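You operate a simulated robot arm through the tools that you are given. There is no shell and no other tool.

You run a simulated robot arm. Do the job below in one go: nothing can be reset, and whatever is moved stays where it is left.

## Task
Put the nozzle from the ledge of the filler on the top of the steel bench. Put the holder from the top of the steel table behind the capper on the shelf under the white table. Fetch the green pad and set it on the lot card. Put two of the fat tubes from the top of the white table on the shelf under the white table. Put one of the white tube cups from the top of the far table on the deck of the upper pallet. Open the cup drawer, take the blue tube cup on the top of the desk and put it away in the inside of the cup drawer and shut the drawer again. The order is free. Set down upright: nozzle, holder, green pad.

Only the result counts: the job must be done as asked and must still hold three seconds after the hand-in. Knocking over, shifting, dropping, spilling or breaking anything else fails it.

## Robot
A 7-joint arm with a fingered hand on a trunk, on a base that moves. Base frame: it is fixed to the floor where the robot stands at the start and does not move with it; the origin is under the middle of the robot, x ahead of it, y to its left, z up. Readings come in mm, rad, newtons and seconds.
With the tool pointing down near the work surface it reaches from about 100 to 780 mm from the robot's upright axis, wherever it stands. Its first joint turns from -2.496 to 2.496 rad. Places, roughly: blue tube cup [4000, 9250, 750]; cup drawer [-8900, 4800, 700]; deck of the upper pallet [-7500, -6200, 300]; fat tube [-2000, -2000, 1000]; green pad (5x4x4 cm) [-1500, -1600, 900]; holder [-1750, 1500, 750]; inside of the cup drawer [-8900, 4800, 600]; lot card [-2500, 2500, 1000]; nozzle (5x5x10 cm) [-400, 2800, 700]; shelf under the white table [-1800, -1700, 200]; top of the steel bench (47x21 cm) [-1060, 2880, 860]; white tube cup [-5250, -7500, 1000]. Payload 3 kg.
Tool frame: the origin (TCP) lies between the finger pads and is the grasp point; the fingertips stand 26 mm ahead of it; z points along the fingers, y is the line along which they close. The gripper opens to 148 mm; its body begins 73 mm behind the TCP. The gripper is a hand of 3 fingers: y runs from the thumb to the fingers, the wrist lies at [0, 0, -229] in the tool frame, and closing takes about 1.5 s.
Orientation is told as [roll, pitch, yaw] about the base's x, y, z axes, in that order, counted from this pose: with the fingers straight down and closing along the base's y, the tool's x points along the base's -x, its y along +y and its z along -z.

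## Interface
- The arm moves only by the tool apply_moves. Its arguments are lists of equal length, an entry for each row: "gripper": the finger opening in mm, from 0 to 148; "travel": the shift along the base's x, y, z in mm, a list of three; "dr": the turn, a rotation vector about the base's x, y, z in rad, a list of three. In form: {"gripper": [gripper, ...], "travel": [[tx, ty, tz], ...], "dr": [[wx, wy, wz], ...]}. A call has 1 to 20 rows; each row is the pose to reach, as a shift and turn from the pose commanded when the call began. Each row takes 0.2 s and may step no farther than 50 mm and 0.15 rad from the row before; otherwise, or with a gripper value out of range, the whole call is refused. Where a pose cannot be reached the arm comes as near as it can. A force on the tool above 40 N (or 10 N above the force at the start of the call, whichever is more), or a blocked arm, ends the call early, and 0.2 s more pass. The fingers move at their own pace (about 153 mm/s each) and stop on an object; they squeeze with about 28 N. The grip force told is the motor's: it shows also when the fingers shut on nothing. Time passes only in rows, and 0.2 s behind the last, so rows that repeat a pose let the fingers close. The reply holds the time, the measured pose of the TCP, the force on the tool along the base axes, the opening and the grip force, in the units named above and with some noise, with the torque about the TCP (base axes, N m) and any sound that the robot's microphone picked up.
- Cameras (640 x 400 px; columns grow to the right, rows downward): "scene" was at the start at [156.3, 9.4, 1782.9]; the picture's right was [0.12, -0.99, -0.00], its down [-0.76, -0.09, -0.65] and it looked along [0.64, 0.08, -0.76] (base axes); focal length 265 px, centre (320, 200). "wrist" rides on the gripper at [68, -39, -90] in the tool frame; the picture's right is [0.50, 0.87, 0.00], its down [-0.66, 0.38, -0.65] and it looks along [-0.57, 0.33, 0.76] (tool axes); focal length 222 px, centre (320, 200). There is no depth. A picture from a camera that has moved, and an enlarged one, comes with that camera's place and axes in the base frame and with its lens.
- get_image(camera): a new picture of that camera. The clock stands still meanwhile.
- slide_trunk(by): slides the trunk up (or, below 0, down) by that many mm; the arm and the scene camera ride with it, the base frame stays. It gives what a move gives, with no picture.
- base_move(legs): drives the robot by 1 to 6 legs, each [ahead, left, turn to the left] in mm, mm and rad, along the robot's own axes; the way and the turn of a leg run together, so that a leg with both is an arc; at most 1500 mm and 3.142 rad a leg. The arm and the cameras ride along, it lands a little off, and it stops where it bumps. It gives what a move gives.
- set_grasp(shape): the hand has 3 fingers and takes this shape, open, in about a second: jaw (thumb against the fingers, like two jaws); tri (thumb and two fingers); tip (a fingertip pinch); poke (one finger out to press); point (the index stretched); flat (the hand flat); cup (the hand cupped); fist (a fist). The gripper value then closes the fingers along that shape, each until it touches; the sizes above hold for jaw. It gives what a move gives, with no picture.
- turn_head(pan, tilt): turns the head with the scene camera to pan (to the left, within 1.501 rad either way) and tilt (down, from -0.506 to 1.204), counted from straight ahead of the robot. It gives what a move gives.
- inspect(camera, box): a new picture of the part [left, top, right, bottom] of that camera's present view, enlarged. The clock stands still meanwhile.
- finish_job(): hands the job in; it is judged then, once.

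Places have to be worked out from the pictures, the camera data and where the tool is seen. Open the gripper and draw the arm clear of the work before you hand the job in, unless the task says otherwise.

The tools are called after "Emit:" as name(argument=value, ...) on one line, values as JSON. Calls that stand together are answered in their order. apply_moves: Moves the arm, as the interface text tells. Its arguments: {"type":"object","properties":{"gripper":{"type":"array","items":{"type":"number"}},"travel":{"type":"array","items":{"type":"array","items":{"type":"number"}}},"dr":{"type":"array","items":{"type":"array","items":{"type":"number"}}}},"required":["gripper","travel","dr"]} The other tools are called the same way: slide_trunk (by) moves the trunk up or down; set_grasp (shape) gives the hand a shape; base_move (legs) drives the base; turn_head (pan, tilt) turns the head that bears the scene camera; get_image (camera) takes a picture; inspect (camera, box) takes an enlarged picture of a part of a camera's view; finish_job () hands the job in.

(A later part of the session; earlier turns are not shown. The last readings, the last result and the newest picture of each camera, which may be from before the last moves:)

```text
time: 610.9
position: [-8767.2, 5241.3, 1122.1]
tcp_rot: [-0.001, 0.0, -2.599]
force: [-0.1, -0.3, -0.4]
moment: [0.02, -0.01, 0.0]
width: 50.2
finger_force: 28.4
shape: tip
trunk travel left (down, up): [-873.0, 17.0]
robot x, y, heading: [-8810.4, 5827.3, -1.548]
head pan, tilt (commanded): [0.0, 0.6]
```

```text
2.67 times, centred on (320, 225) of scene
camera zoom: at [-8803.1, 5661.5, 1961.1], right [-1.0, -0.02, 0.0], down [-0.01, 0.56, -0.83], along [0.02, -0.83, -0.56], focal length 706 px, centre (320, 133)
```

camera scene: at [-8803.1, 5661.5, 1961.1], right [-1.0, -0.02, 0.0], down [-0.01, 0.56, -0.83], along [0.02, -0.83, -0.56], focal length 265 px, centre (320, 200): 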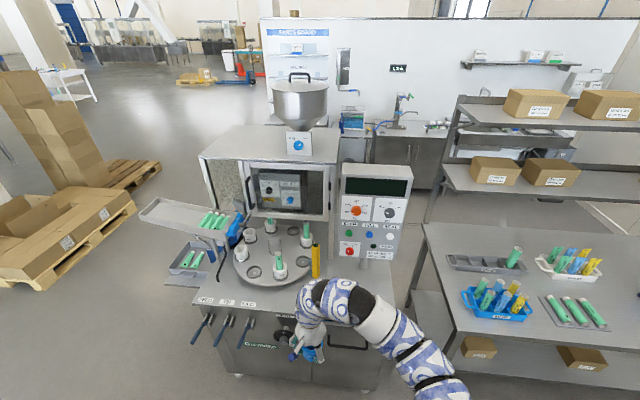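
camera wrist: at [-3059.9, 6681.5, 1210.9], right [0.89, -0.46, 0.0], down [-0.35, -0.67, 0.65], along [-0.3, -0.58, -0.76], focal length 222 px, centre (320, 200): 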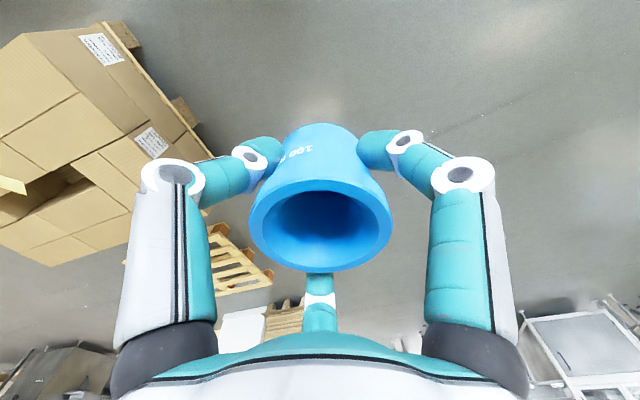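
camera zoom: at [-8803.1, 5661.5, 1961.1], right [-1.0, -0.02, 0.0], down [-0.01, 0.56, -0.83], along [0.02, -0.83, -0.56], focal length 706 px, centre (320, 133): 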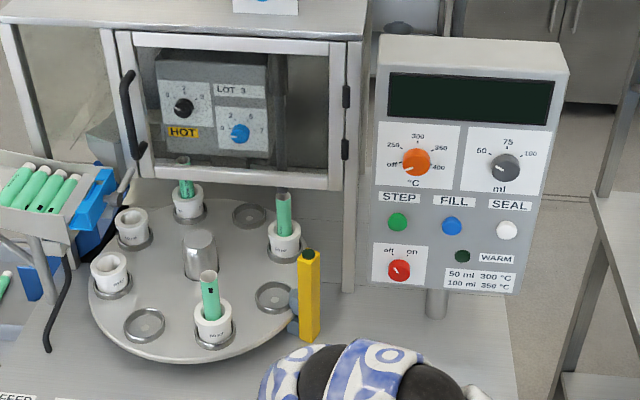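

Emit:
turn_head(pan=0.0, tilt=0.9)

Emit:
get_image(camera="scene")

Emit:
inspect(camera="scene", box=[180, 160, 440, 320])

Emit:
get_image(camera="wrist")

```text
time: 611.7
position: [-8767.5, 5242.1, 1120.8]
tcp_rot: [-0.001, 0.0, -2.598]
force: [0.4, 1.1, -0.9]
moment: [0.03, -0.03, 0.02]
width: 50.2
finger_force: 27.9
shape: tip
trunk travel left (down, up): [-873.0, 17.0]
robot x, y, heading: [-8807.1, 5829.4, -1.551]
head pan, tilt (commanded): [0.0, 0.901]
```

```text
taken
camera scene: at [-8803.3, 5674.3, 1936.3], right [-1.0, -0.02, 0.0], down [-0.01, 0.78, -0.62], along [0.01, -0.62, -0.78], focal length 265 px, centre (320, 200)
```

scene: 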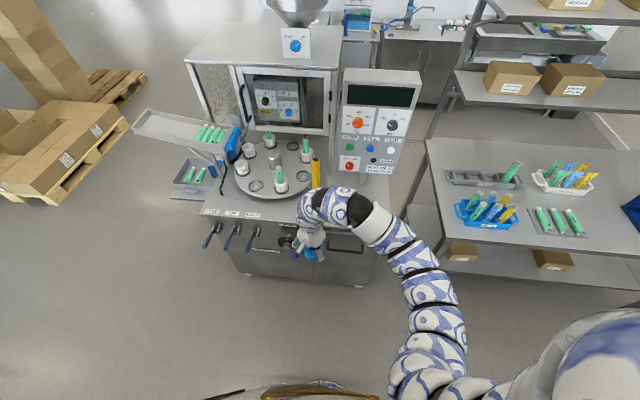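

```text
2.46 times, centred on (310, 240) of scene
camera zoom: at [-8803.3, 5674.3, 1936.3], right [-1.0, -0.02, 0.0], down [-0.01, 0.78, -0.62], along [0.01, -0.62, -0.78], focal length 651 px, centre (345, 102)
```

zoom: 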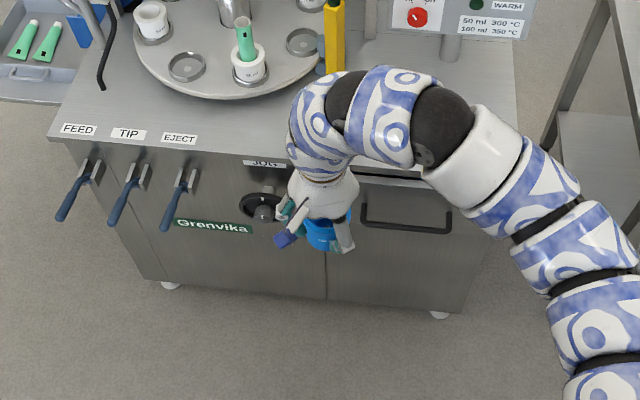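

```text
taken
camera wrist: at [-8729.8, 5309.9, 1210.9], right [0.88, -0.48, 0.0], down [-0.37, -0.66, 0.65], along [-0.32, -0.57, -0.76], focal length 222 px, centre (320, 200)
```

wrist: 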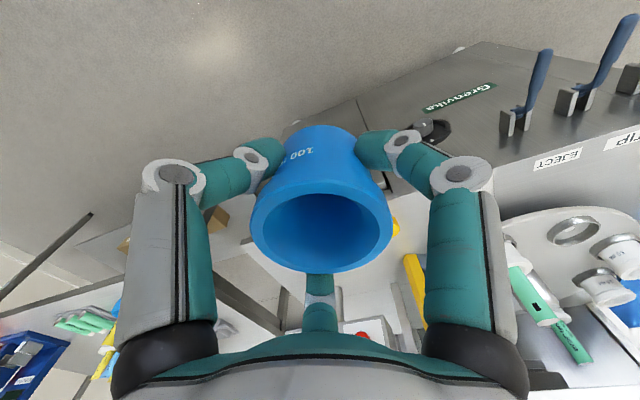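

The drawer's bar handle is at about (−8921, 5017, 709). My hand holds the cup, so I need a spot to set it down first; I shift left to see the deck and drawer unobstructed.

Emit:
base_move(legs=[[0, 420, -0.02]])

Emit:
turn_head(pan=-0.4, tilt=0.75)

Emit:
get_image(camera="scene")

Emit:
inspect(camera="scene", box=[220, 130, 460, 300])

```text
time: 614.3
position: [-8338.2, 5250.2, 1121.3]
tcp_rot: [0.0, 0.001, -2.599]
force: [-0.5, -0.4, -1.1]
moment: [0.0, 0.02, -0.01]
width: 50.4
finger_force: 28.3
shape: tip
trunk travel left (down, up): [-873.0, 17.0]
robot x, y, heading: [-8376.9, 5836.4, -1.557]
head pan, tilt (commanded): [0.0, 0.901]
```

```text
time: 615.2
position: [-8339.4, 5249.6, 1120.7]
tcp_rot: [0.0, -0.001, -2.6]
force: [-0.1, -0.4, -1.3]
moment: [0.0, 0.0, -0.02]
width: 50.5
finger_force: 28.3
shape: tip
trunk travel left (down, up): [-873.0, 17.0]
robot x, y, heading: [-8376.3, 5838.8, -1.55]
head pan, tilt (commanded): [-0.4, 0.75]
```

```text
taken
camera scene: at [-8407.2, 5680.8, 1948.1], right [-0.93, 0.37, 0.0], down [0.25, 0.63, -0.73], along [-0.27, -0.68, -0.68], focal length 265 px, centre (320, 200)
```

scene: 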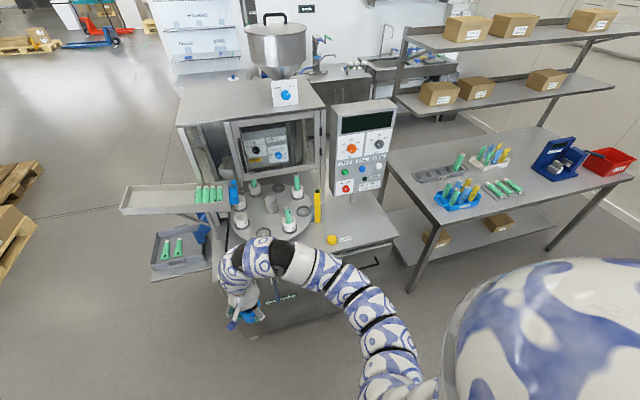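

```text
2.35 times, centred on (340, 215) of scene
camera zoom: at [-8407.2, 5680.8, 1948.1], right [-0.93, 0.37, 0.0], down [0.25, 0.63, -0.73], along [-0.27, -0.68, -0.68], focal length 623 px, centre (273, 165)
```

zoom: 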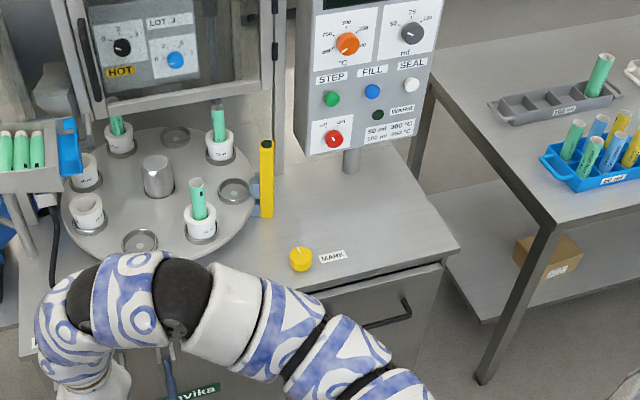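

The deck has a free spot right of the MARK knob, at about (−9000, 4890, z ≈ 850). I drive over there to set the cup down temporarily.

Emit:
base_move(legs=[[0, -655, -0.015], [265, 0, 0]])

Emit:
get_image(camera="wrist")

Emit:
turn_head(pan=0.2, tilt=0.8)

Emit:
get_image(camera="scene")

```text
time: 620.3
position: [-9000.6, 4970.9, 1121.1]
tcp_rot: [0.0, 0.003, -2.614]
force: [0.3, -0.6, -0.4]
moment: [0.03, -0.03, -0.03]
width: 50.4
finger_force: 28.0
shape: tip
trunk travel left (down, up): [-873.0, 17.0]
robot x, y, heading: [-9026.8, 5560.8, -1.572]
head pan, tilt (commanded): [-0.4, 0.75]
```

```text
taken
camera wrist: at [-8962.2, 5038.8, 1210.5], right [0.87, -0.5, 0.0], down [-0.38, -0.66, 0.65], along [-0.32, -0.57, -0.76], focal length 222 px, centre (320, 200)
```

wrist: 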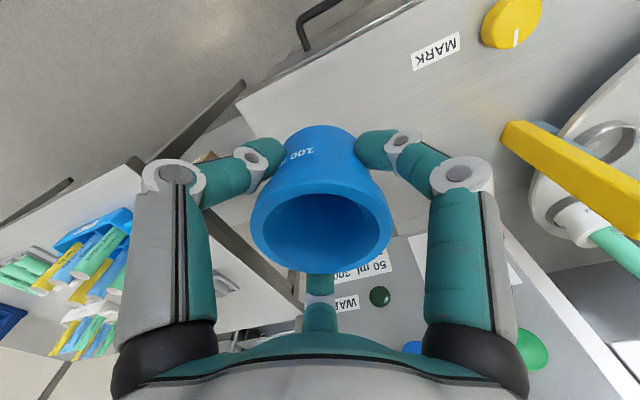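

```text
time: 621.3
position: [-9000.4, 4972.6, 1121.0]
tcp_rot: [0.0, 0.001, -2.613]
force: [-0.2, -0.1, -1.3]
moment: [-0.03, -0.01, 0.0]
width: 50.5
finger_force: 28.1
shape: tip
trunk travel left (down, up): [-873.0, 17.0]
robot x, y, heading: [-9032.8, 5559.6, -1.569]
head pan, tilt (commanded): [0.201, 0.799]
```

```text
taken
camera scene: at [-9013.7, 5402.0, 1944.2], right [-0.98, -0.2, 0.0], down [-0.14, 0.7, -0.7], along [0.14, -0.68, -0.72], focal length 265 px, centre (320, 200)
```

scene: 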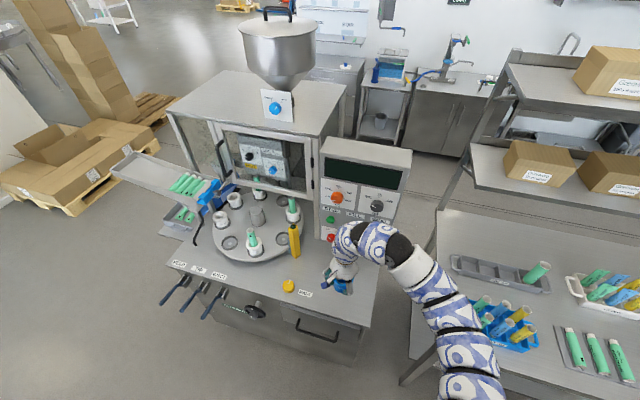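

I move over the spot and lower the cup onto the deck gently.

Emit:
apply_moves(gripper=[40, 40, 40, 40, 40, 40, 40], travel=[[0, -40, 0], [0, -77, 0], [0, -77, -50], [0, -77, -100], [0, -77, -150], [0, -77, -185], [0, -77, -195]], dr=[[0, 0, 0], [0, 0, 0], [0, 0, 0], [0, 0, 0], [0, 0, 0], [0, 0, 0], [0, 0, 0]])

Emit:
get_image(camera="wrist")

```text
time: 622.9
position: [-9000.9, 4896.4, 925.5]
tcp_rot: [0.0, 0.0, -2.614]
force: [0.7, -0.4, -0.7]
moment: [0.0, 0.02, 0.0]
width: 50.1
finger_force: 28.2
shape: tip
trunk travel left (down, up): [-873.0, 17.0]
robot x, y, heading: [-9032.0, 5559.9, -1.569]
head pan, tilt (commanded): [0.201, 0.799]
```

```text
taken
camera wrist: at [-8961.9, 4963.4, 1015.6], right [0.87, -0.5, 0.0], down [-0.38, -0.66, 0.65], along [-0.33, -0.57, -0.76], focal length 222 px, centre (320, 200)
```

wrist: 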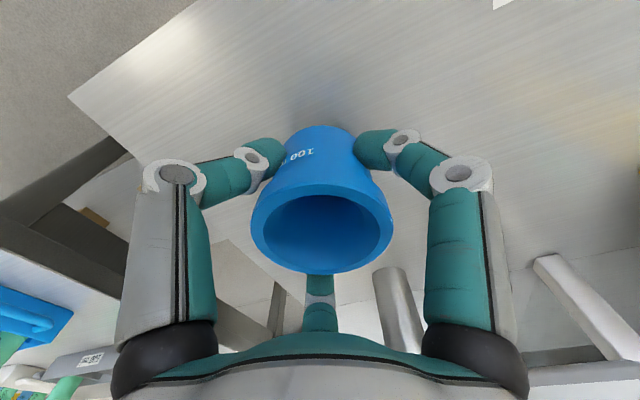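

Emit:
apply_moves(gripper=[40, 40, 40, 40, 40, 40], travel=[[0, 0, -6], [0, 0, -12], [0, 0, -16], [0, 0, -19], [0, 0, -22], [0, 0, -24]], dr=[[0, 0, 0], [0, 0, 0], [0, 0, 0], [0, 0, 0], [0, 0, 0], [0, 0, 0]])

```text
time: 624.3
position: [-9000.3, 4893.1, 902.5]
tcp_rot: [0.0, 0.001, -2.615]
force: [0.3, 0.9, -0.9]
moment: [0.01, -0.03, -0.01]
width: 50.2
finger_force: 28.3
shape: tip
trunk travel left (down, up): [-873.0, 17.0]
robot x, y, heading: [-9027.9, 5559.3, -1.568]
head pan, tilt (commanded): [0.201, 0.799]
```

Still free at z ≈ 902; I continue in 2 mm steps.

Emit:
apply_moves(gripper=[40, 40, 40, 40], travel=[[0, 0, -2], [0, 0, -4], [0, 0, -6], [0, 0, -8]], dr=[[0, 0, 0], [0, 0, 0], [0, 0, 0], [0, 0, 0]])

Emit:
inspect(camera="wrist", box=[240, 90, 400, 190])

```text
time: 625.3
position: [-9001.3, 4895.5, 896.9]
tcp_rot: [0.004, -0.001, -2.614]
force: [1.6, 3.1, 38.9]
moment: [-0.14, 0.21, -0.06]
width: 52.0
finger_force: 28.1
shape: tip
trunk travel left (down, up): [-873.0, 17.0]
robot x, y, heading: [-9030.2, 5563.9, -1.566]
head pan, tilt (commanded): [0.201, 0.799]
```

```text
4.00 times, centred on (320, 140) of wrist
camera zoom: at [-8962.1, 4963.3, 987.2], right [0.87, -0.5, 0.0], down [-0.38, -0.65, 0.66], along [-0.32, -0.57, -0.75], focal length 888 px, centre (320, 440)
```

zoom: 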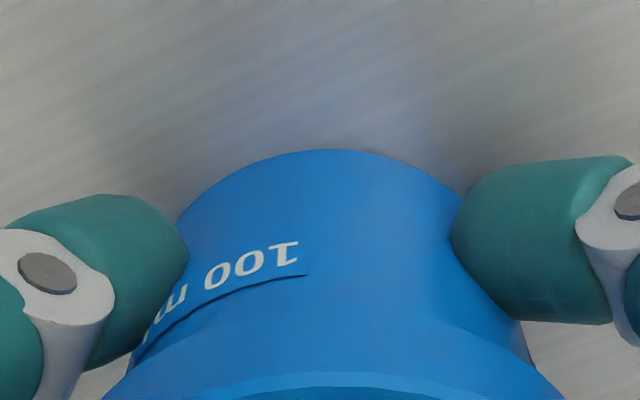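

The cup is on the deck (39 N pressed). I relieve the load, open, and rise.

Emit:
apply_moves(gripper=[40, 60, 90, 120, 148, 148, 148], travel=[[0, 0, 4], [0, 0, 4], [0, 0, 4], [0, 0, 4], [0, 0, 4], [0, 0, 4], [0, 0, 4]], dr=[[0, 0, 0], [0, 0, 0], [0, 0, 0], [0, 0, 0], [0, 0, 0], [0, 0, 0], [0, 0, 0]])

Emit:
get_image(camera="wrist")

Emit:
apply_moves(gripper=[148, 148, 148, 148, 148, 148], travel=[[0, 0, 30], [0, 0, 70], [0, 0, 110], [0, 0, 150], [0, 0, 180], [0, 30, 200]], dr=[[0, 0, 0], [0, 0, 0], [0, 0, 0], [0, 0, 0], [0, 0, 0], [0, 0, 0]])

Emit:
get_image(camera="wrist")

```text
time: 626.9
position: [-9000.3, 4894.7, 898.2]
tcp_rot: [0.0, 0.0, -2.614]
force: [-1.1, 0.5, -1.1]
moment: [0.01, 0.0, 0.04]
width: 147.6
finger_force: 0.0
shape: tip
trunk travel left (down, up): [-873.0, 17.0]
robot x, y, heading: [-9028.3, 5559.4, -1.569]
head pan, tilt (commanded): [0.201, 0.799]
```

```text
taken
camera wrist: at [-8962.2, 4962.7, 988.1], right [0.87, -0.5, 0.0], down [-0.38, -0.66, 0.65], along [-0.32, -0.57, -0.76], focal length 222 px, centre (320, 200)
```

wrist: 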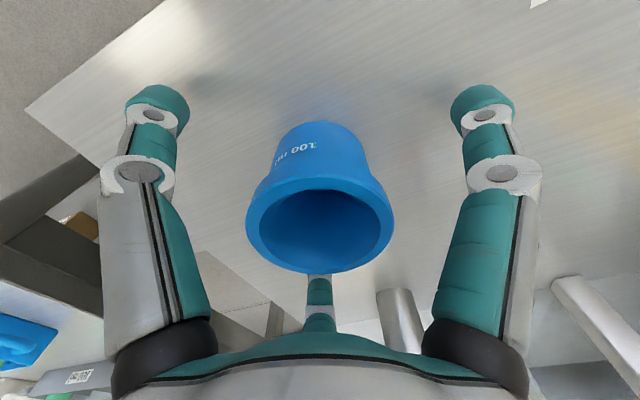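

```text
time: 628.3
position: [-9002.4, 4922.8, 1100.2]
tcp_rot: [0.002, 0.001, -2.616]
force: [-0.8, -0.2, 1.5]
moment: [-0.01, -0.01, 0.0]
width: 147.7
finger_force: 0.1
shape: tip
trunk travel left (down, up): [-873.0, 17.0]
robot x, y, heading: [-9028.2, 5558.3, -1.567]
head pan, tilt (commanded): [0.201, 0.799]
```

```text
taken
camera wrist: at [-8963.3, 4991.5, 1188.8], right [0.87, -0.5, 0.0], down [-0.38, -0.66, 0.65], along [-0.32, -0.57, -0.76], focal length 222 px, centre (320, 200)
```

wrist: 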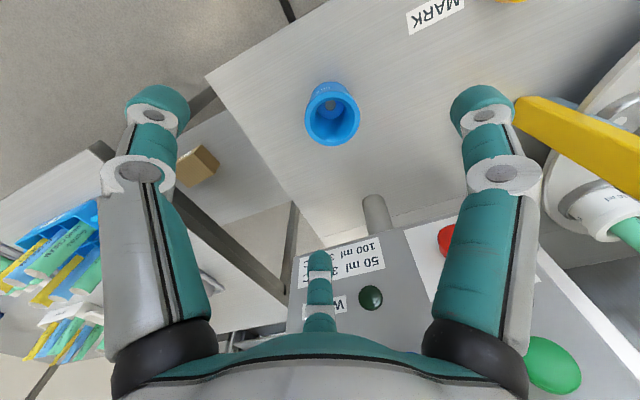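

The cup stands on the deck. To pull the drawer I need the hand horizontal: I back off, turn the hand's roll so that thumb and fingers close vertically, and lower the trunk.

Emit:
base_move(legs=[[-520, 0, 0]])

Emit:
apply_moves(gripper=[148, 148, 148, 148], travel=[[0, 0, 0], [0, 0, 0], [0, 0, 0], [0, 0, 0]], dr=[[0, 0, -0.14], [0, 0, -0.28], [0, 0, -0.42], [0, 0, -0.526]])

Emit:
slide_trunk(by=-400)

Emit:
slide_trunk(by=-100)

```text
time: 631.3
position: [-8997.7, 5431.3, 1098.7]
tcp_rot: [0.0, 0.001, -2.605]
force: [-0.3, 1.4, 0.3]
moment: [0.03, -0.02, -0.04]
width: 147.9
finger_force: 0.0
shape: tip
trunk travel left (down, up): [-873.0, 17.0]
robot x, y, heading: [-9034.8, 6067.0, -1.562]
head pan, tilt (commanded): [0.201, 0.799]
```

```text
time: 632.3
position: [-8999.1, 5431.1, 1097.6]
tcp_rot: [0.0, 0.001, -3.132]
force: [-0.1, 0.0, 0.4]
moment: [0.0, -0.01, -0.02]
width: 147.8
finger_force: 0.0
shape: tip
trunk travel left (down, up): [-873.0, 17.0]
robot x, y, heading: [-9031.4, 6068.4, -1.565]
head pan, tilt (commanded): [0.201, 0.799]
```

```text
time: 636.1
position: [-8998.6, 5430.3, 696.5]
tcp_rot: [-0.001, 0.002, -3.131]
force: [-0.1, -0.2, 0.0]
moment: [-0.01, 0.02, -0.01]
width: 147.9
finger_force: 0.0
shape: tip
trunk travel left (down, up): [-473.0, 417.0]
robot x, y, heading: [-9030.1, 6067.7, -1.556]
head pan, tilt (commanded): [0.201, 0.799]
```

```text
time: 637.5
position: [-8999.1, 5431.0, 597.7]
tcp_rot: [0.001, 0.001, -3.131]
force: [0.0, 0.0, -0.1]
moment: [0.03, -0.04, -0.05]
width: 148.0
finger_force: 0.0
shape: tip
trunk travel left (down, up): [-373.0, 517.0]
robot x, y, heading: [-9033.6, 6068.4, -1.554]
head pan, tilt (commanded): [0.201, 0.799]
```

Now I pitch the hand forward to horizontal in small steps while bringing it to handle height.

Emit:
apply_moves(gripper=[148, 148, 148, 148, 148, 148, 148, 148, 148, 148, 148, 148], travel=[[3, -10, 9], [6, -20, 18], [10, -30, 28], [13, -40, 37], [16, -50, 46], [20, -60, 56], [23, -70, 65], [26, -80, 74], [30, -90, 84], [33, -100, 93], [36, -110, 102], [39, -121, 111]], dr=[[-0.14, 0, 0], [-0.28, 0, 0], [-0.42, 0, 0], [-0.56, 0, 0], [-0.7, 0, 0], [-0.84, 0, 0], [-0.98, 0, 0], [-1.12, 0, 0], [-1.26, 0, 0], [-1.4, 0, 0], [-1.52, 0, 0], [-1.571, 0, 0]])

Emit:
get_image(camera="wrist")

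Emit:
turn_head(pan=0.1, tilt=0.7)

Emit:
get_image(camera="scene")

```text
time: 640.1
position: [-8958.9, 5309.5, 710.0]
tcp_rot: [1.573, -0.011, -3.139]
force: [-0.2, 0.1, -0.6]
moment: [0.04, 0.05, -0.04]
width: 147.8
finger_force: 0.1
shape: tip
trunk travel left (down, up): [-373.0, 517.0]
robot x, y, heading: [-9032.0, 6066.8, -1.555]
head pan, tilt (commanded): [0.201, 0.799]
```

```text
taken
camera wrist: at [-8892.7, 5400.1, 668.9], right [0.51, 0.0, 0.86], down [-0.65, 0.65, 0.38], along [-0.56, -0.76, 0.33], focal length 222 px, centre (320, 200)
```

wrist: 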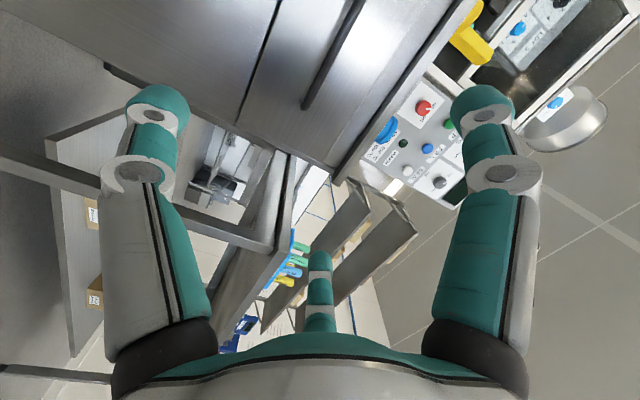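

```text
time: 640.8
position: [-8960.0, 5309.9, 708.1]
tcp_rot: [1.572, -0.01, -3.141]
force: [-0.1, -0.5, 1.2]
moment: [-0.02, 0.02, 0.0]
width: 147.8
finger_force: 0.0
shape: tip
trunk travel left (down, up): [-373.0, 517.0]
robot x, y, heading: [-9034.4, 6067.7, -1.558]
head pan, tilt (commanded): [0.099, 0.7]
```

```text
taken
camera scene: at [-9023.2, 5904.5, 1452.4], right [-0.99, -0.11, 0.0], down [-0.07, 0.64, -0.76], along [0.09, -0.76, -0.64], focal length 265 px, centre (320, 200)
```

scene: 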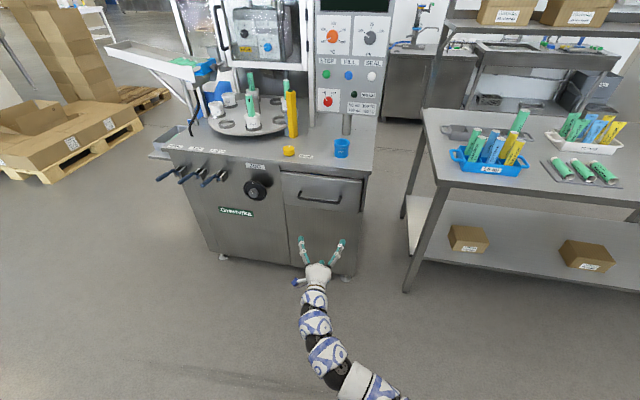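

The drawer is the shallow front at upper right (x −8757…−9084, z 620…825) with its bar handle in the middle at (−8921, 5017, 709). I bring the open hand up to it.

Emit:
apply_moves(gripper=[148, 140, 120, 100, 90, 90], travel=[[10, -40, 0], [20, -80, 0], [30, -120, 0], [38, -160, 0], [38, -195, 0], [38, -210, 0]], dr=[[0, 0, 0], [0, 0, 0], [0, 0, 0], [0, 0, 0], [0, 0, 0], [0, 0, 0]])

Emit:
get_image(camera="wrist")

Emit:
inspect(camera="scene", box=[240, 150, 400, 250])

```text
time: 642.1
position: [-8922.8, 5101.0, 709.5]
tcp_rot: [1.57, -0.009, -3.14]
force: [0.1, 0.4, -0.3]
moment: [0.03, -0.02, 0.01]
width: 90.2
finger_force: 0.1
shape: tip
trunk travel left (down, up): [-373.0, 517.0]
robot x, y, heading: [-9031.3, 6068.5, -1.555]
head pan, tilt (commanded): [0.099, 0.7]
```

```text
taken
camera wrist: at [-8855.6, 5190.5, 667.7], right [0.51, 0.0, 0.86], down [-0.65, 0.65, 0.39], along [-0.56, -0.76, 0.33], focal length 222 px, centre (320, 200)
```

wrist: 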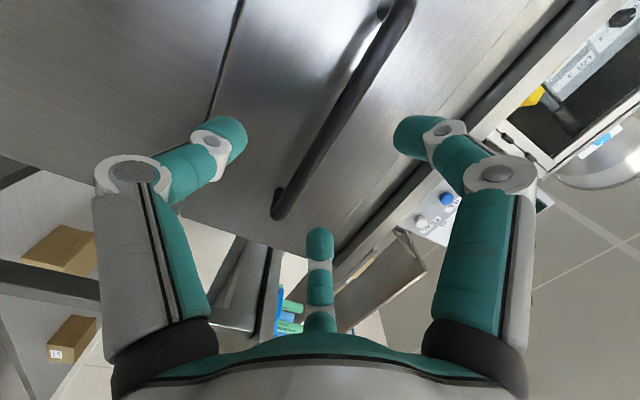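

```text
4.00 times, centred on (320, 200) of scene
camera zoom: at [-9023.2, 5904.3, 1452.4], right [-0.99, -0.11, 0.0], down [-0.07, 0.64, -0.76], along [0.08, -0.76, -0.64], focal length 1058 px, centre (320, 200)
```

zoom: 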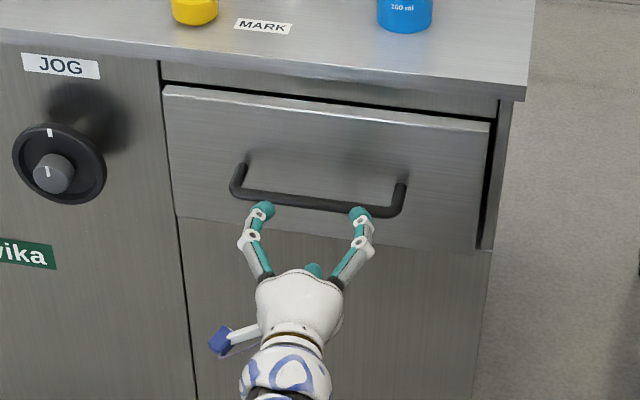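

The bar runs from x −9020 to −8830 at z ≈ 712. I align 3 mm higher and move in until the bar lies between the fingers.

Emit:
apply_moves(gripper=[90, 90, 90], travel=[[0, -30, 3], [0, -55, 3], [0, -70, 3]], dr=[[0, 0, 0], [0, 0, 0], [0, 0, 0]])

Emit:
get_image(camera="wrist")

Emit:
inspect(camera="scene", box=[240, 150, 400, 250])

```text
time: 643.0
position: [-8921.8, 5031.0, 711.3]
tcp_rot: [1.569, -0.011, -3.14]
force: [0.8, 1.0, 0.2]
moment: [0.02, 0.0, 0.01]
width: 90.2
finger_force: 0.1
shape: tip
trunk travel left (down, up): [-373.0, 517.0]
robot x, y, heading: [-9032.0, 6065.5, -1.554]
head pan, tilt (commanded): [0.099, 0.7]
```

```text
taken
camera wrist: at [-8854.9, 5121.1, 670.6], right [0.51, 0.0, 0.86], down [-0.65, 0.65, 0.39], along [-0.56, -0.76, 0.33], focal length 222 px, centre (320, 200)
```

wrist: 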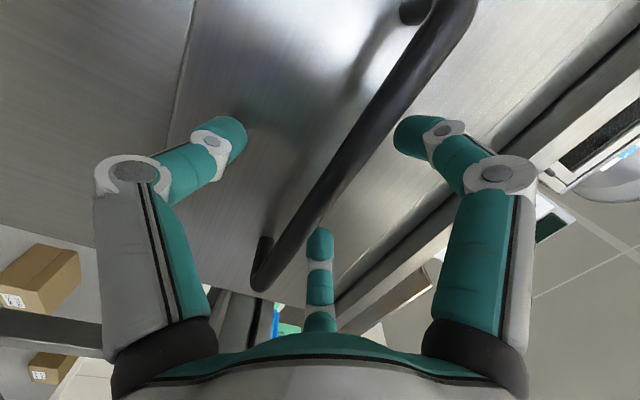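

```text
4.00 times, centred on (320, 200) of scene
camera zoom: at [-9023.0, 5904.3, 1452.4], right [-0.99, -0.11, 0.0], down [-0.07, 0.64, -0.76], along [0.09, -0.76, -0.64], focal length 1058 px, centre (320, 200)
```

zoom: 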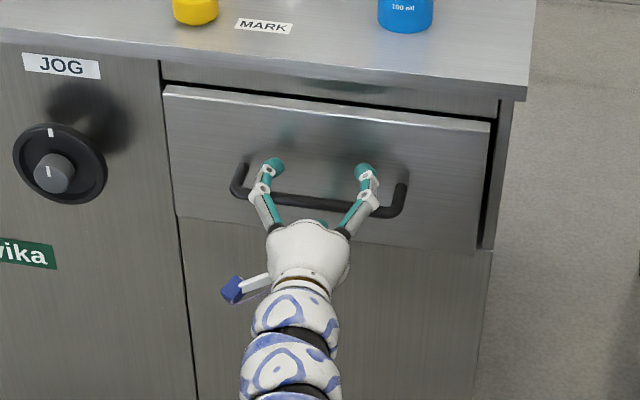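

The bar lies between thumb (below) and the two fingers (above). I close on it.

Emit:
apply_moves(gripper=[70, 50, 30, 15, 5, 5, 5], travel=[[0, 0, 0], [0, 0, 0], [0, 0, 0], [0, 0, 0], [0, 0, 0], [0, 0, 0], [0, 0, 0]], dr=[[0, 0, 0], [0, 0, 0], [0, 0, 0], [0, 0, 0], [0, 0, 0], [0, 0, 0], [0, 0, 0]])

Emit:
get_image(camera="wrist")

```text
time: 644.5
position: [-8923.0, 5030.4, 712.2]
tcp_rot: [1.571, -0.01, -3.141]
force: [-0.3, 0.4, -0.1]
moment: [-0.01, 0.0, -0.03]
width: 5.2
finger_force: 0.2
shape: tip
trunk travel left (down, up): [-373.0, 517.0]
robot x, y, heading: [-9032.0, 6073.3, -1.561]
head pan, tilt (commanded): [0.099, 0.7]
```

```text
taken
camera wrist: at [-8855.9, 5120.6, 671.7], right [0.51, 0.0, 0.86], down [-0.65, 0.65, 0.38], along [-0.56, -0.76, 0.33], focal length 222 px, centre (320, 200)
```

wrist: 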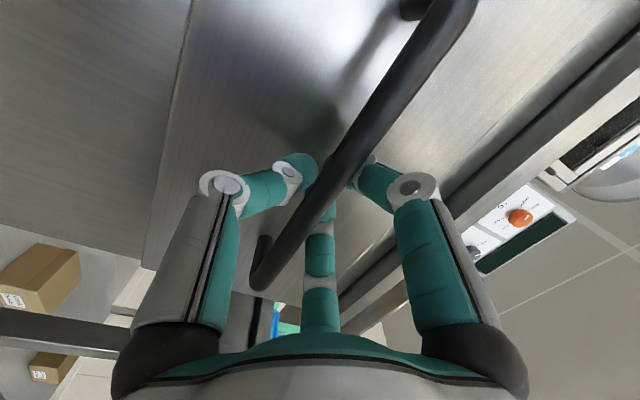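

The tips have closed behind the bar, hooking it. I close fully and pull the drawer out slowly.

Emit:
apply_moves(gripper=[0, 0, 0, 0, 0, 0], travel=[[0, 0, 0], [0, 5, 0], [0, 15, 0], [0, 30, 0], [0, 45, 0], [0, 60, 0]], dr=[[0, 0, 0], [0, 0, 0], [0, 0, 0], [0, 0, 0], [0, 0, 0], [0, 0, 0]])

Emit:
inspect(camera="scene", box=[220, 130, 420, 255])

```text
time: 646.0
position: [-8921.7, 5089.4, 712.5]
tcp_rot: [1.572, -0.01, -3.137]
force: [2.7, -0.2, -3.8]
moment: [-0.01, -0.06, 0.0]
width: 0.0
finger_force: 28.0
shape: tip
trunk travel left (down, up): [-373.0, 517.0]
robot x, y, heading: [-9031.2, 6068.9, -1.565]
head pan, tilt (commanded): [0.099, 0.7]
```

```text
3.20 times, centred on (320, 192) of scene
camera zoom: at [-9023.0, 5904.2, 1452.4], right [-0.99, -0.11, 0.0], down [-0.07, 0.64, -0.76], along [0.08, -0.76, -0.64], focal length 847 px, centre (320, 224)
```

zoom: 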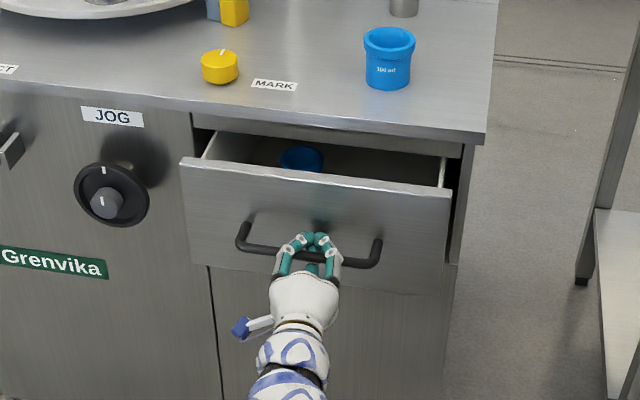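

The drawer opens; there is already another cup inside. I keep pulling.

Emit:
apply_moves(gripper=[0, 0, 0, 0, 0, 0, 0, 0, 0], travel=[[0, 20, 0], [0, 40, 0], [0, 60, 0], [0, 80, 0], [0, 100, 0], [0, 120, 0], [0, 140, 0], [0, 160, 0], [0, 180, 0]], dr=[[0, 0, 0], [0, 0, 0], [0, 0, 0], [0, 0, 0], [0, 0, 0], [0, 0, 0], [0, 0, 0], [0, 0, 0], [0, 0, 0]])

Emit:
get_image(camera="scene")

Emit:
inspect(camera="scene", box=[220, 130, 420, 255])

```text
time: 648.0
position: [-8921.5, 5269.1, 713.3]
tcp_rot: [1.57, -0.006, 3.141]
force: [0.7, 0.0, -3.0]
moment: [0.01, -0.01, 0.02]
width: 0.0
finger_force: 27.1
shape: tip
trunk travel left (down, up): [-373.0, 517.0]
robot x, y, heading: [-9032.3, 6070.0, -1.559]
head pan, tilt (commanded): [0.099, 0.7]
```

```text
taken
camera scene: at [-9023.4, 5904.4, 1452.4], right [-0.99, -0.11, 0.0], down [-0.07, 0.64, -0.76], along [0.08, -0.76, -0.64], focal length 265 px, centre (320, 200)
```

scene: 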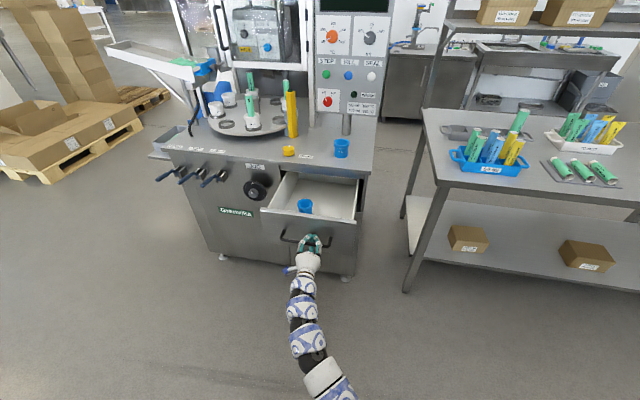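

```text
3.20 times, centred on (320, 192) of scene
camera zoom: at [-9023.4, 5904.4, 1452.4], right [-0.99, -0.11, 0.0], down [-0.07, 0.64, -0.76], along [0.08, -0.76, -0.64], focal length 847 px, centre (320, 224)
```

zoom: 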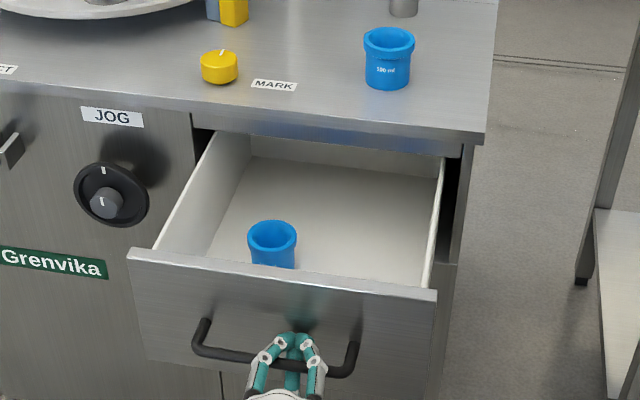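

The drawer is open about 240 mm; one blue cup is already at its front left, so the right half is free. I release the handle and withdraw.

Emit:
apply_moves(gripper=[20, 50, 80, 100, 100, 100, 100, 100, 100], travel=[[0, -3, 0], [0, -3, 0], [0, -3, 0], [0, -3, 0], [0, 20, 0], [0, 50, 0], [0, 90, 0], [0, 120, 0], [0, 130, 0]], dr=[[0, 0, 0], [0, 0, 0], [0, 0, 0], [0, 0, 0], [0, 0, 0], [0, 0, 0], [0, 0, 0], [0, 0, 0], [0, 0, 0]])

Emit:
get_image(camera="scene")

Emit:
get_image(camera="wrist")

```text
time: 650.0
position: [-8922.2, 5400.7, 713.0]
tcp_rot: [1.571, -0.01, 3.142]
force: [-0.1, 0.0, -0.1]
moment: [-0.01, -0.01, -0.02]
width: 99.7
finger_force: 0.0
shape: tip
trunk travel left (down, up): [-373.0, 517.0]
robot x, y, heading: [-9034.3, 6064.6, -1.555]
head pan, tilt (commanded): [0.099, 0.7]
```

```text
taken
camera scene: at [-9023.3, 5904.5, 1452.4], right [-0.99, -0.11, 0.0], down [-0.07, 0.64, -0.76], along [0.08, -0.76, -0.64], focal length 265 px, centre (320, 200)
```

scene: 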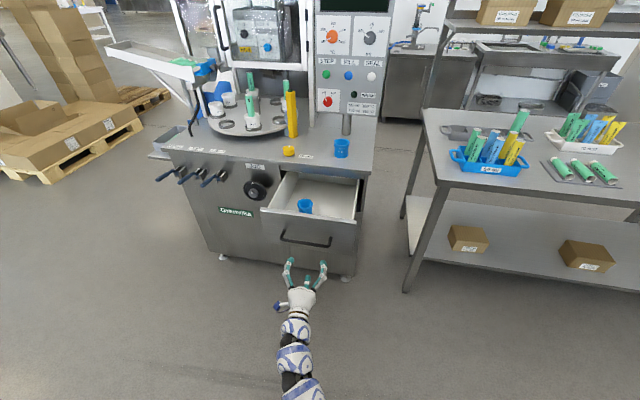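

```text
taken
camera wrist: at [-8854.7, 5491.2, 673.3], right [0.51, 0.0, 0.86], down [-0.65, 0.65, 0.38], along [-0.56, -0.76, 0.33], focal length 222 px, centre (320, 200)
```

wrist: 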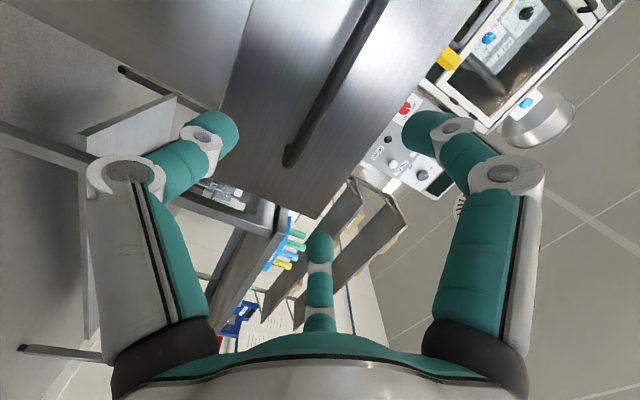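

I pitch the hand back to pointing down, restore its roll, and raise the trunk.

Emit:
apply_moves(gripper=[148, 148, 148, 148, 148, 148, 148, 148, 148, 148, 148, 148], travel=[[0, 10, -9], [0, 18, -18], [0, 26, -28], [0, 34, -37], [0, 42, -46], [0, 50, -56], [0, 58, -65], [0, 66, -74], [0, 74, -84], [0, 82, -93], [0, 90, -102], [0, 95, -111]], dr=[[0.14, 0, 0], [0.28, 0, 0], [0.42, 0, 0], [0.56, 0, 0], [0.7, 0, 0], [0.84, 0, 0], [0.98, 0, 0], [1.12, 0, 0], [1.26, 0, 0], [1.4, 0, 0], [1.52, 0, 0], [1.571, 0, 0]])

Emit:
apply_moves(gripper=[148, 148, 148, 148], travel=[[0, 0, 0], [0, 0, 0], [0, 0, 0], [0, 0, 0]], dr=[[0, 0, 0.14], [0, 0, 0.28], [0, 0, 0.42], [0, 0, 0.526]])

Emit:
slide_trunk(by=400)

Emit:
slide_trunk(by=110)

```text
time: 652.5
position: [-8922.2, 5495.4, 601.9]
tcp_rot: [0.001, 0.002, -3.132]
force: [-0.1, -0.7, -0.3]
moment: [-0.05, -0.01, -0.02]
width: 147.9
finger_force: 0.0
shape: tip
trunk travel left (down, up): [-373.0, 517.0]
robot x, y, heading: [-9033.6, 6068.3, -1.558]
head pan, tilt (commanded): [0.099, 0.7]
```

```text
time: 653.5
position: [-8922.4, 5495.0, 600.4]
tcp_rot: [0.0, 0.0, -2.604]
force: [0.1, -0.9, 0.2]
moment: [0.02, 0.01, 0.0]
width: 148.0
finger_force: 0.0
shape: tip
trunk travel left (down, up): [-373.0, 517.0]
robot x, y, heading: [-9029.4, 6067.5, -1.556]
head pan, tilt (commanded): [0.099, 0.7]
```

```text
time: 657.4
position: [-8921.9, 5495.9, 1001.0]
tcp_rot: [0.001, 0.0, -2.606]
force: [-0.5, -0.3, 0.3]
moment: [0.0, 0.02, -0.01]
width: 148.0
finger_force: 0.1
shape: tip
trunk travel left (down, up): [-773.0, 117.0]
robot x, y, heading: [-9032.5, 6071.4, -1.561]
head pan, tilt (commanded): [0.099, 0.7]
```

```text
time: 658.8
position: [-8921.7, 5494.8, 1111.4]
tcp_rot: [0.0, 0.003, -2.607]
force: [-0.6, 0.0, 0.2]
moment: [0.02, -0.01, -0.02]
width: 147.8
finger_force: 0.2
shape: tip
trunk travel left (down, up): [-883.0, 7.0]
robot x, y, heading: [-9032.6, 6073.3, -1.558]
head pan, tilt (commanded): [0.099, 0.7]
```

Emit:
base_move(legs=[[440, 0, -0.012]])

Emit:
apply_moves(gripper=[148, 148, 148, 148, 148], travel=[[-25, -40, -20], [-50, -80, -40], [-70, -110, -60], [-75, -130, -80], [-76, -140, -90]], dr=[[0, 0, 0], [0, 0, 0], [0, 0, 0], [0, 0, 0], [0, 0, 0]])

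Emit:
get_image(camera="wrist")

```text
time: 661.5
position: [-8917.6, 5056.0, 1111.5]
tcp_rot: [-0.001, 0.003, -2.609]
force: [-0.1, 0.1, -0.1]
moment: [0.04, 0.01, 0.01]
width: 147.8
finger_force: 0.0
shape: tip
trunk travel left (down, up): [-883.0, 7.0]
robot x, y, heading: [-9030.6, 5630.7, -1.564]
head pan, tilt (commanded): [0.099, 0.7]
```

```text
refused: row 1 steps farther than a row can; nothing moved
```

```text
taken
camera wrist: at [-8880.6, 5124.2, 1200.9], right [0.87, -0.49, 0.0], down [-0.37, -0.66, 0.65], along [-0.32, -0.57, -0.76], focal length 222 px, centre (320, 200)
```

wrist: 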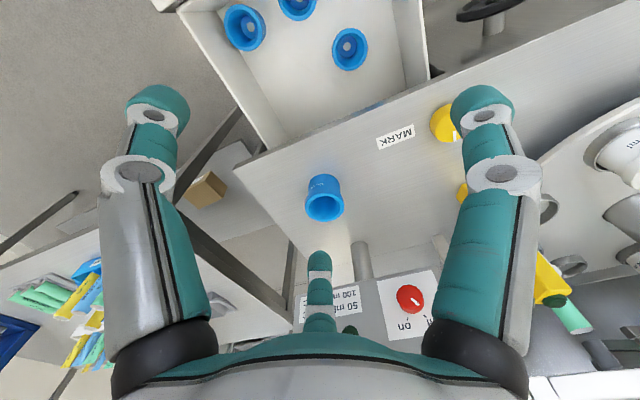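

The drawer actually holds three cups (near (−9006, 5166), (−8910, 5148) and (−8863, 5052)); the free place is around (−8980, 5055). I will grip my cup by its rim, with the hand leaning slightly toward me, to clear the others. First I hover over it.

Emit:
apply_moves(gripper=[148, 148, 148, 130, 120, 110], travel=[[-16, -30, -20], [-32, -60, -40], [-48, -92, -60], [-64, -122, -80], [-76, -148, -100], [-82, -160, -110]], dr=[[-0.02, 0, 0], [-0.05, 0, 0], [-0.08, 0, 0], [-0.1, 0, 0], [-0.1, 0, 0], [-0.1, 0, 0]])

Emit:
get_image(camera="wrist")

```text
time: 662.9
position: [-8999.8, 4897.3, 1000.7]
tcp_rot: [0.086, -0.049, -2.611]
force: [-0.3, 0.3, 0.1]
moment: [0.0, -0.03, -0.01]
width: 110.4
finger_force: 0.1
shape: tip
trunk travel left (down, up): [-883.0, 7.0]
robot x, y, heading: [-9029.3, 5633.0, -1.564]
head pan, tilt (commanded): [0.099, 0.7]
```

```text
taken
camera wrist: at [-8963.3, 4973.8, 1083.5], right [0.87, -0.49, 0.05], down [-0.37, -0.59, 0.71], along [-0.32, -0.64, -0.7], focal length 222 px, centre (320, 200)
```

wrist: 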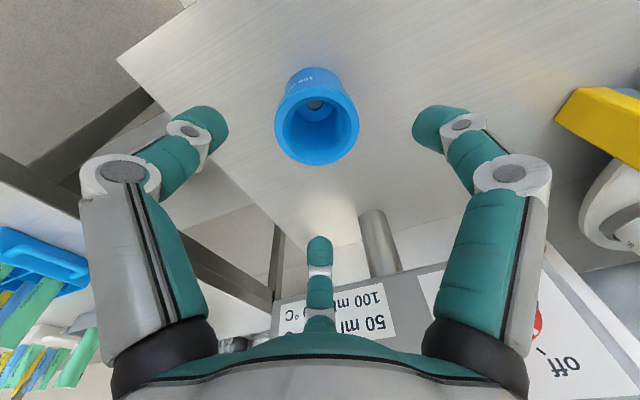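

The cup is centred beneath. I descend so the tips meet the rim band (TCP z ≈ 922) and close.

Emit:
apply_moves(gripper=[110, 110, 110, 90, 70, 55, 50, 50, 50], travel=[[0, 2, -35], [0, 2, -65], [0, 2, -78], [0, 2, -78], [0, 2, -78], [0, 2, -78], [0, 2, -78], [0, 2, -78], [0, 2, -78]], dr=[[0, 0, 0], [0, 0, 0], [0, 0, 0], [0, 0, 0], [0, 0, 0], [0, 0, 0], [0, 0, 0], [0, 0, 0], [0, 0, 0]])

Emit:
get_image(camera="wrist")

```text
time: 664.9
position: [-9000.9, 4899.0, 922.6]
tcp_rot: [0.085, -0.049, -2.611]
force: [-0.1, 0.2, -0.5]
moment: [-0.03, 0.03, -0.04]
width: 55.1
finger_force: 28.1
shape: tip
trunk travel left (down, up): [-883.0, 7.0]
robot x, y, heading: [-9028.3, 5632.0, -1.563]
head pan, tilt (commanded): [0.099, 0.7]
```

```text
taken
camera wrist: at [-8962.5, 4975.7, 1004.7], right [0.87, -0.49, 0.05], down [-0.37, -0.59, 0.72], along [-0.32, -0.64, -0.7], focal length 222 px, centre (320, 200)
```

wrist: 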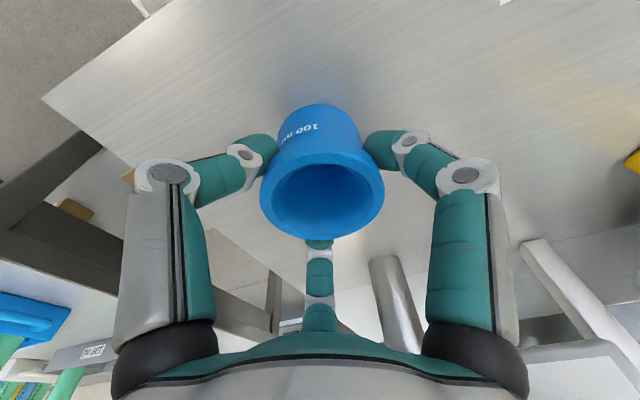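

The cup is gripped just under its rim, bottom about 75 mm below the TCP. I lift it and carry it over the open drawer.

Emit:
apply_moves(gripper=[50, 50, 50, 50, 50, 50, 50, 50, 50], travel=[[0, 0, 15], [0, 0, 50], [0, 0, 90], [0, 0, 120], [5, 40, 120], [10, 80, 120], [15, 120, 120], [20, 157, 120], [20, 157, 100]], dr=[[0, 0, 0], [0, 0, 0], [0, 0, 0], [0, 0, 0], [0, 0, 0], [0, 0, 0], [0, 0, 0], [0, 0, 0], [0, 0, 0]])

Emit:
get_image(camera="wrist")

Emit:
get_image(camera="scene")

```text
time: 666.9
position: [-8980.0, 5054.8, 1023.4]
tcp_rot: [0.086, -0.049, -2.611]
force: [-0.4, -0.9, -0.8]
moment: [0.02, 0.02, -0.01]
width: 54.9
finger_force: 27.8
shape: tip
trunk travel left (down, up): [-883.0, 7.0]
robot x, y, heading: [-9025.7, 5632.8, -1.564]
head pan, tilt (commanded): [0.099, 0.7]
```

```text
taken
camera wrist: at [-8942.0, 5131.2, 1106.3], right [0.87, -0.49, 0.05], down [-0.37, -0.59, 0.72], along [-0.32, -0.64, -0.7], focal length 222 px, centre (320, 200)
```

wrist: 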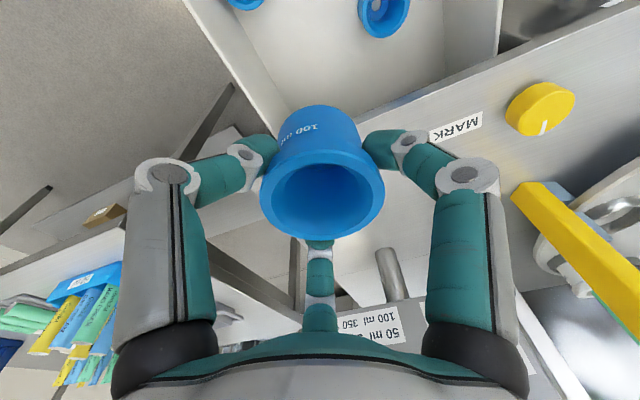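

```text
taken
camera scene: at [-9019.9, 5465.9, 1962.3], right [-0.99, -0.11, 0.0], down [-0.07, 0.64, -0.76], along [0.08, -0.76, -0.64], focal length 265 px, centre (320, 200)
```

scene: 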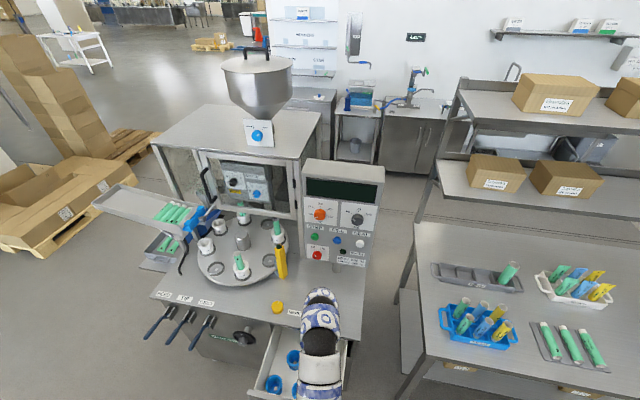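

Deck edge at this x is y ≈ 5004; I shift 8 mm outward for clearance and descend in stages.

Emit:
apply_moves(gripper=[50, 50, 50, 50, 50, 50], travel=[[0, 8, -40], [0, 8, -85], [0, 8, -130], [0, 8, -170], [0, 8, -200], [0, 8, -220]], dr=[[0, 0, 0], [0, 0, 0], [0, 0, 0], [0, 0, 0], [0, 0, 0], [0, 0, 0]])

Emit:
get_image(camera="wrist")

```text
time: 668.3
position: [-8981.7, 5061.7, 802.2]
tcp_rot: [0.086, -0.052, -2.611]
force: [-0.4, 0.3, -1.1]
moment: [0.01, -0.02, 0.0]
width: 54.6
finger_force: 27.9
shape: tip
trunk travel left (down, up): [-883.0, 7.0]
robot x, y, heading: [-9029.6, 5628.6, -1.565]
head pan, tilt (commanded): [0.099, 0.7]
```

```text
taken
camera wrist: at [-8943.1, 5138.7, 885.3], right [0.87, -0.49, 0.05], down [-0.37, -0.59, 0.72], along [-0.32, -0.64, -0.7], focal length 222 px, centre (320, 200)
```

wrist: 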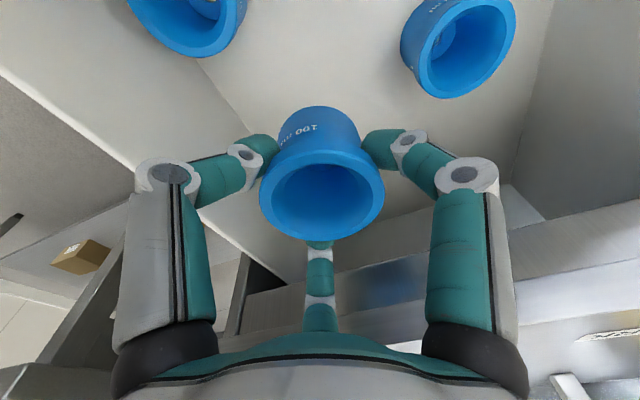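

Emit:
inspect(camera="wrist", box=[0, 0, 320, 250])

Emit:
inspect(camera="scene", box=[200, 270, 400, 400])

```text
1.60 times, centred on (160, 125) of wrist
camera zoom: at [-8943.1, 5138.7, 885.3], right [0.87, -0.49, 0.05], down [-0.37, -0.59, 0.72], along [-0.32, -0.64, -0.7], focal length 355 px, centre (576, 320)
```

zoom: 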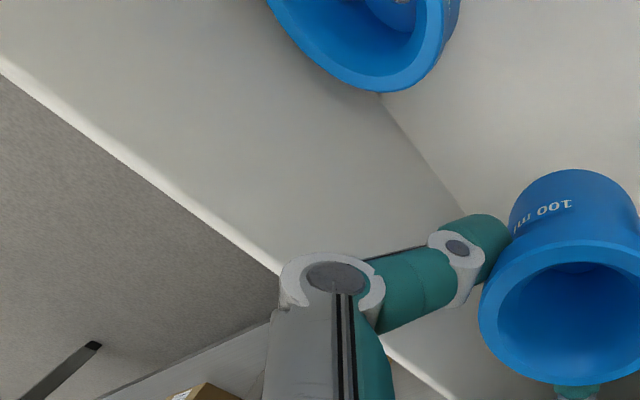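

```text
3.08 times, centred on (300, 335) of scene
camera zoom: at [-9019.4, 5466.4, 1962.4], right [-0.99, -0.11, 0.0], down [-0.07, 0.64, -0.76], along [0.08, -0.76, -0.64], focal length 814 px, centre (382, -215)
```

zoom: 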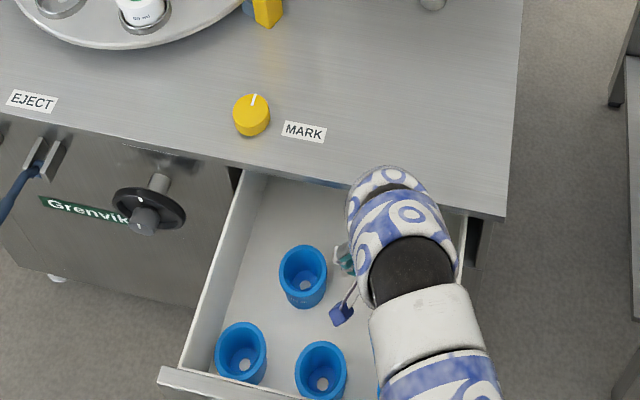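

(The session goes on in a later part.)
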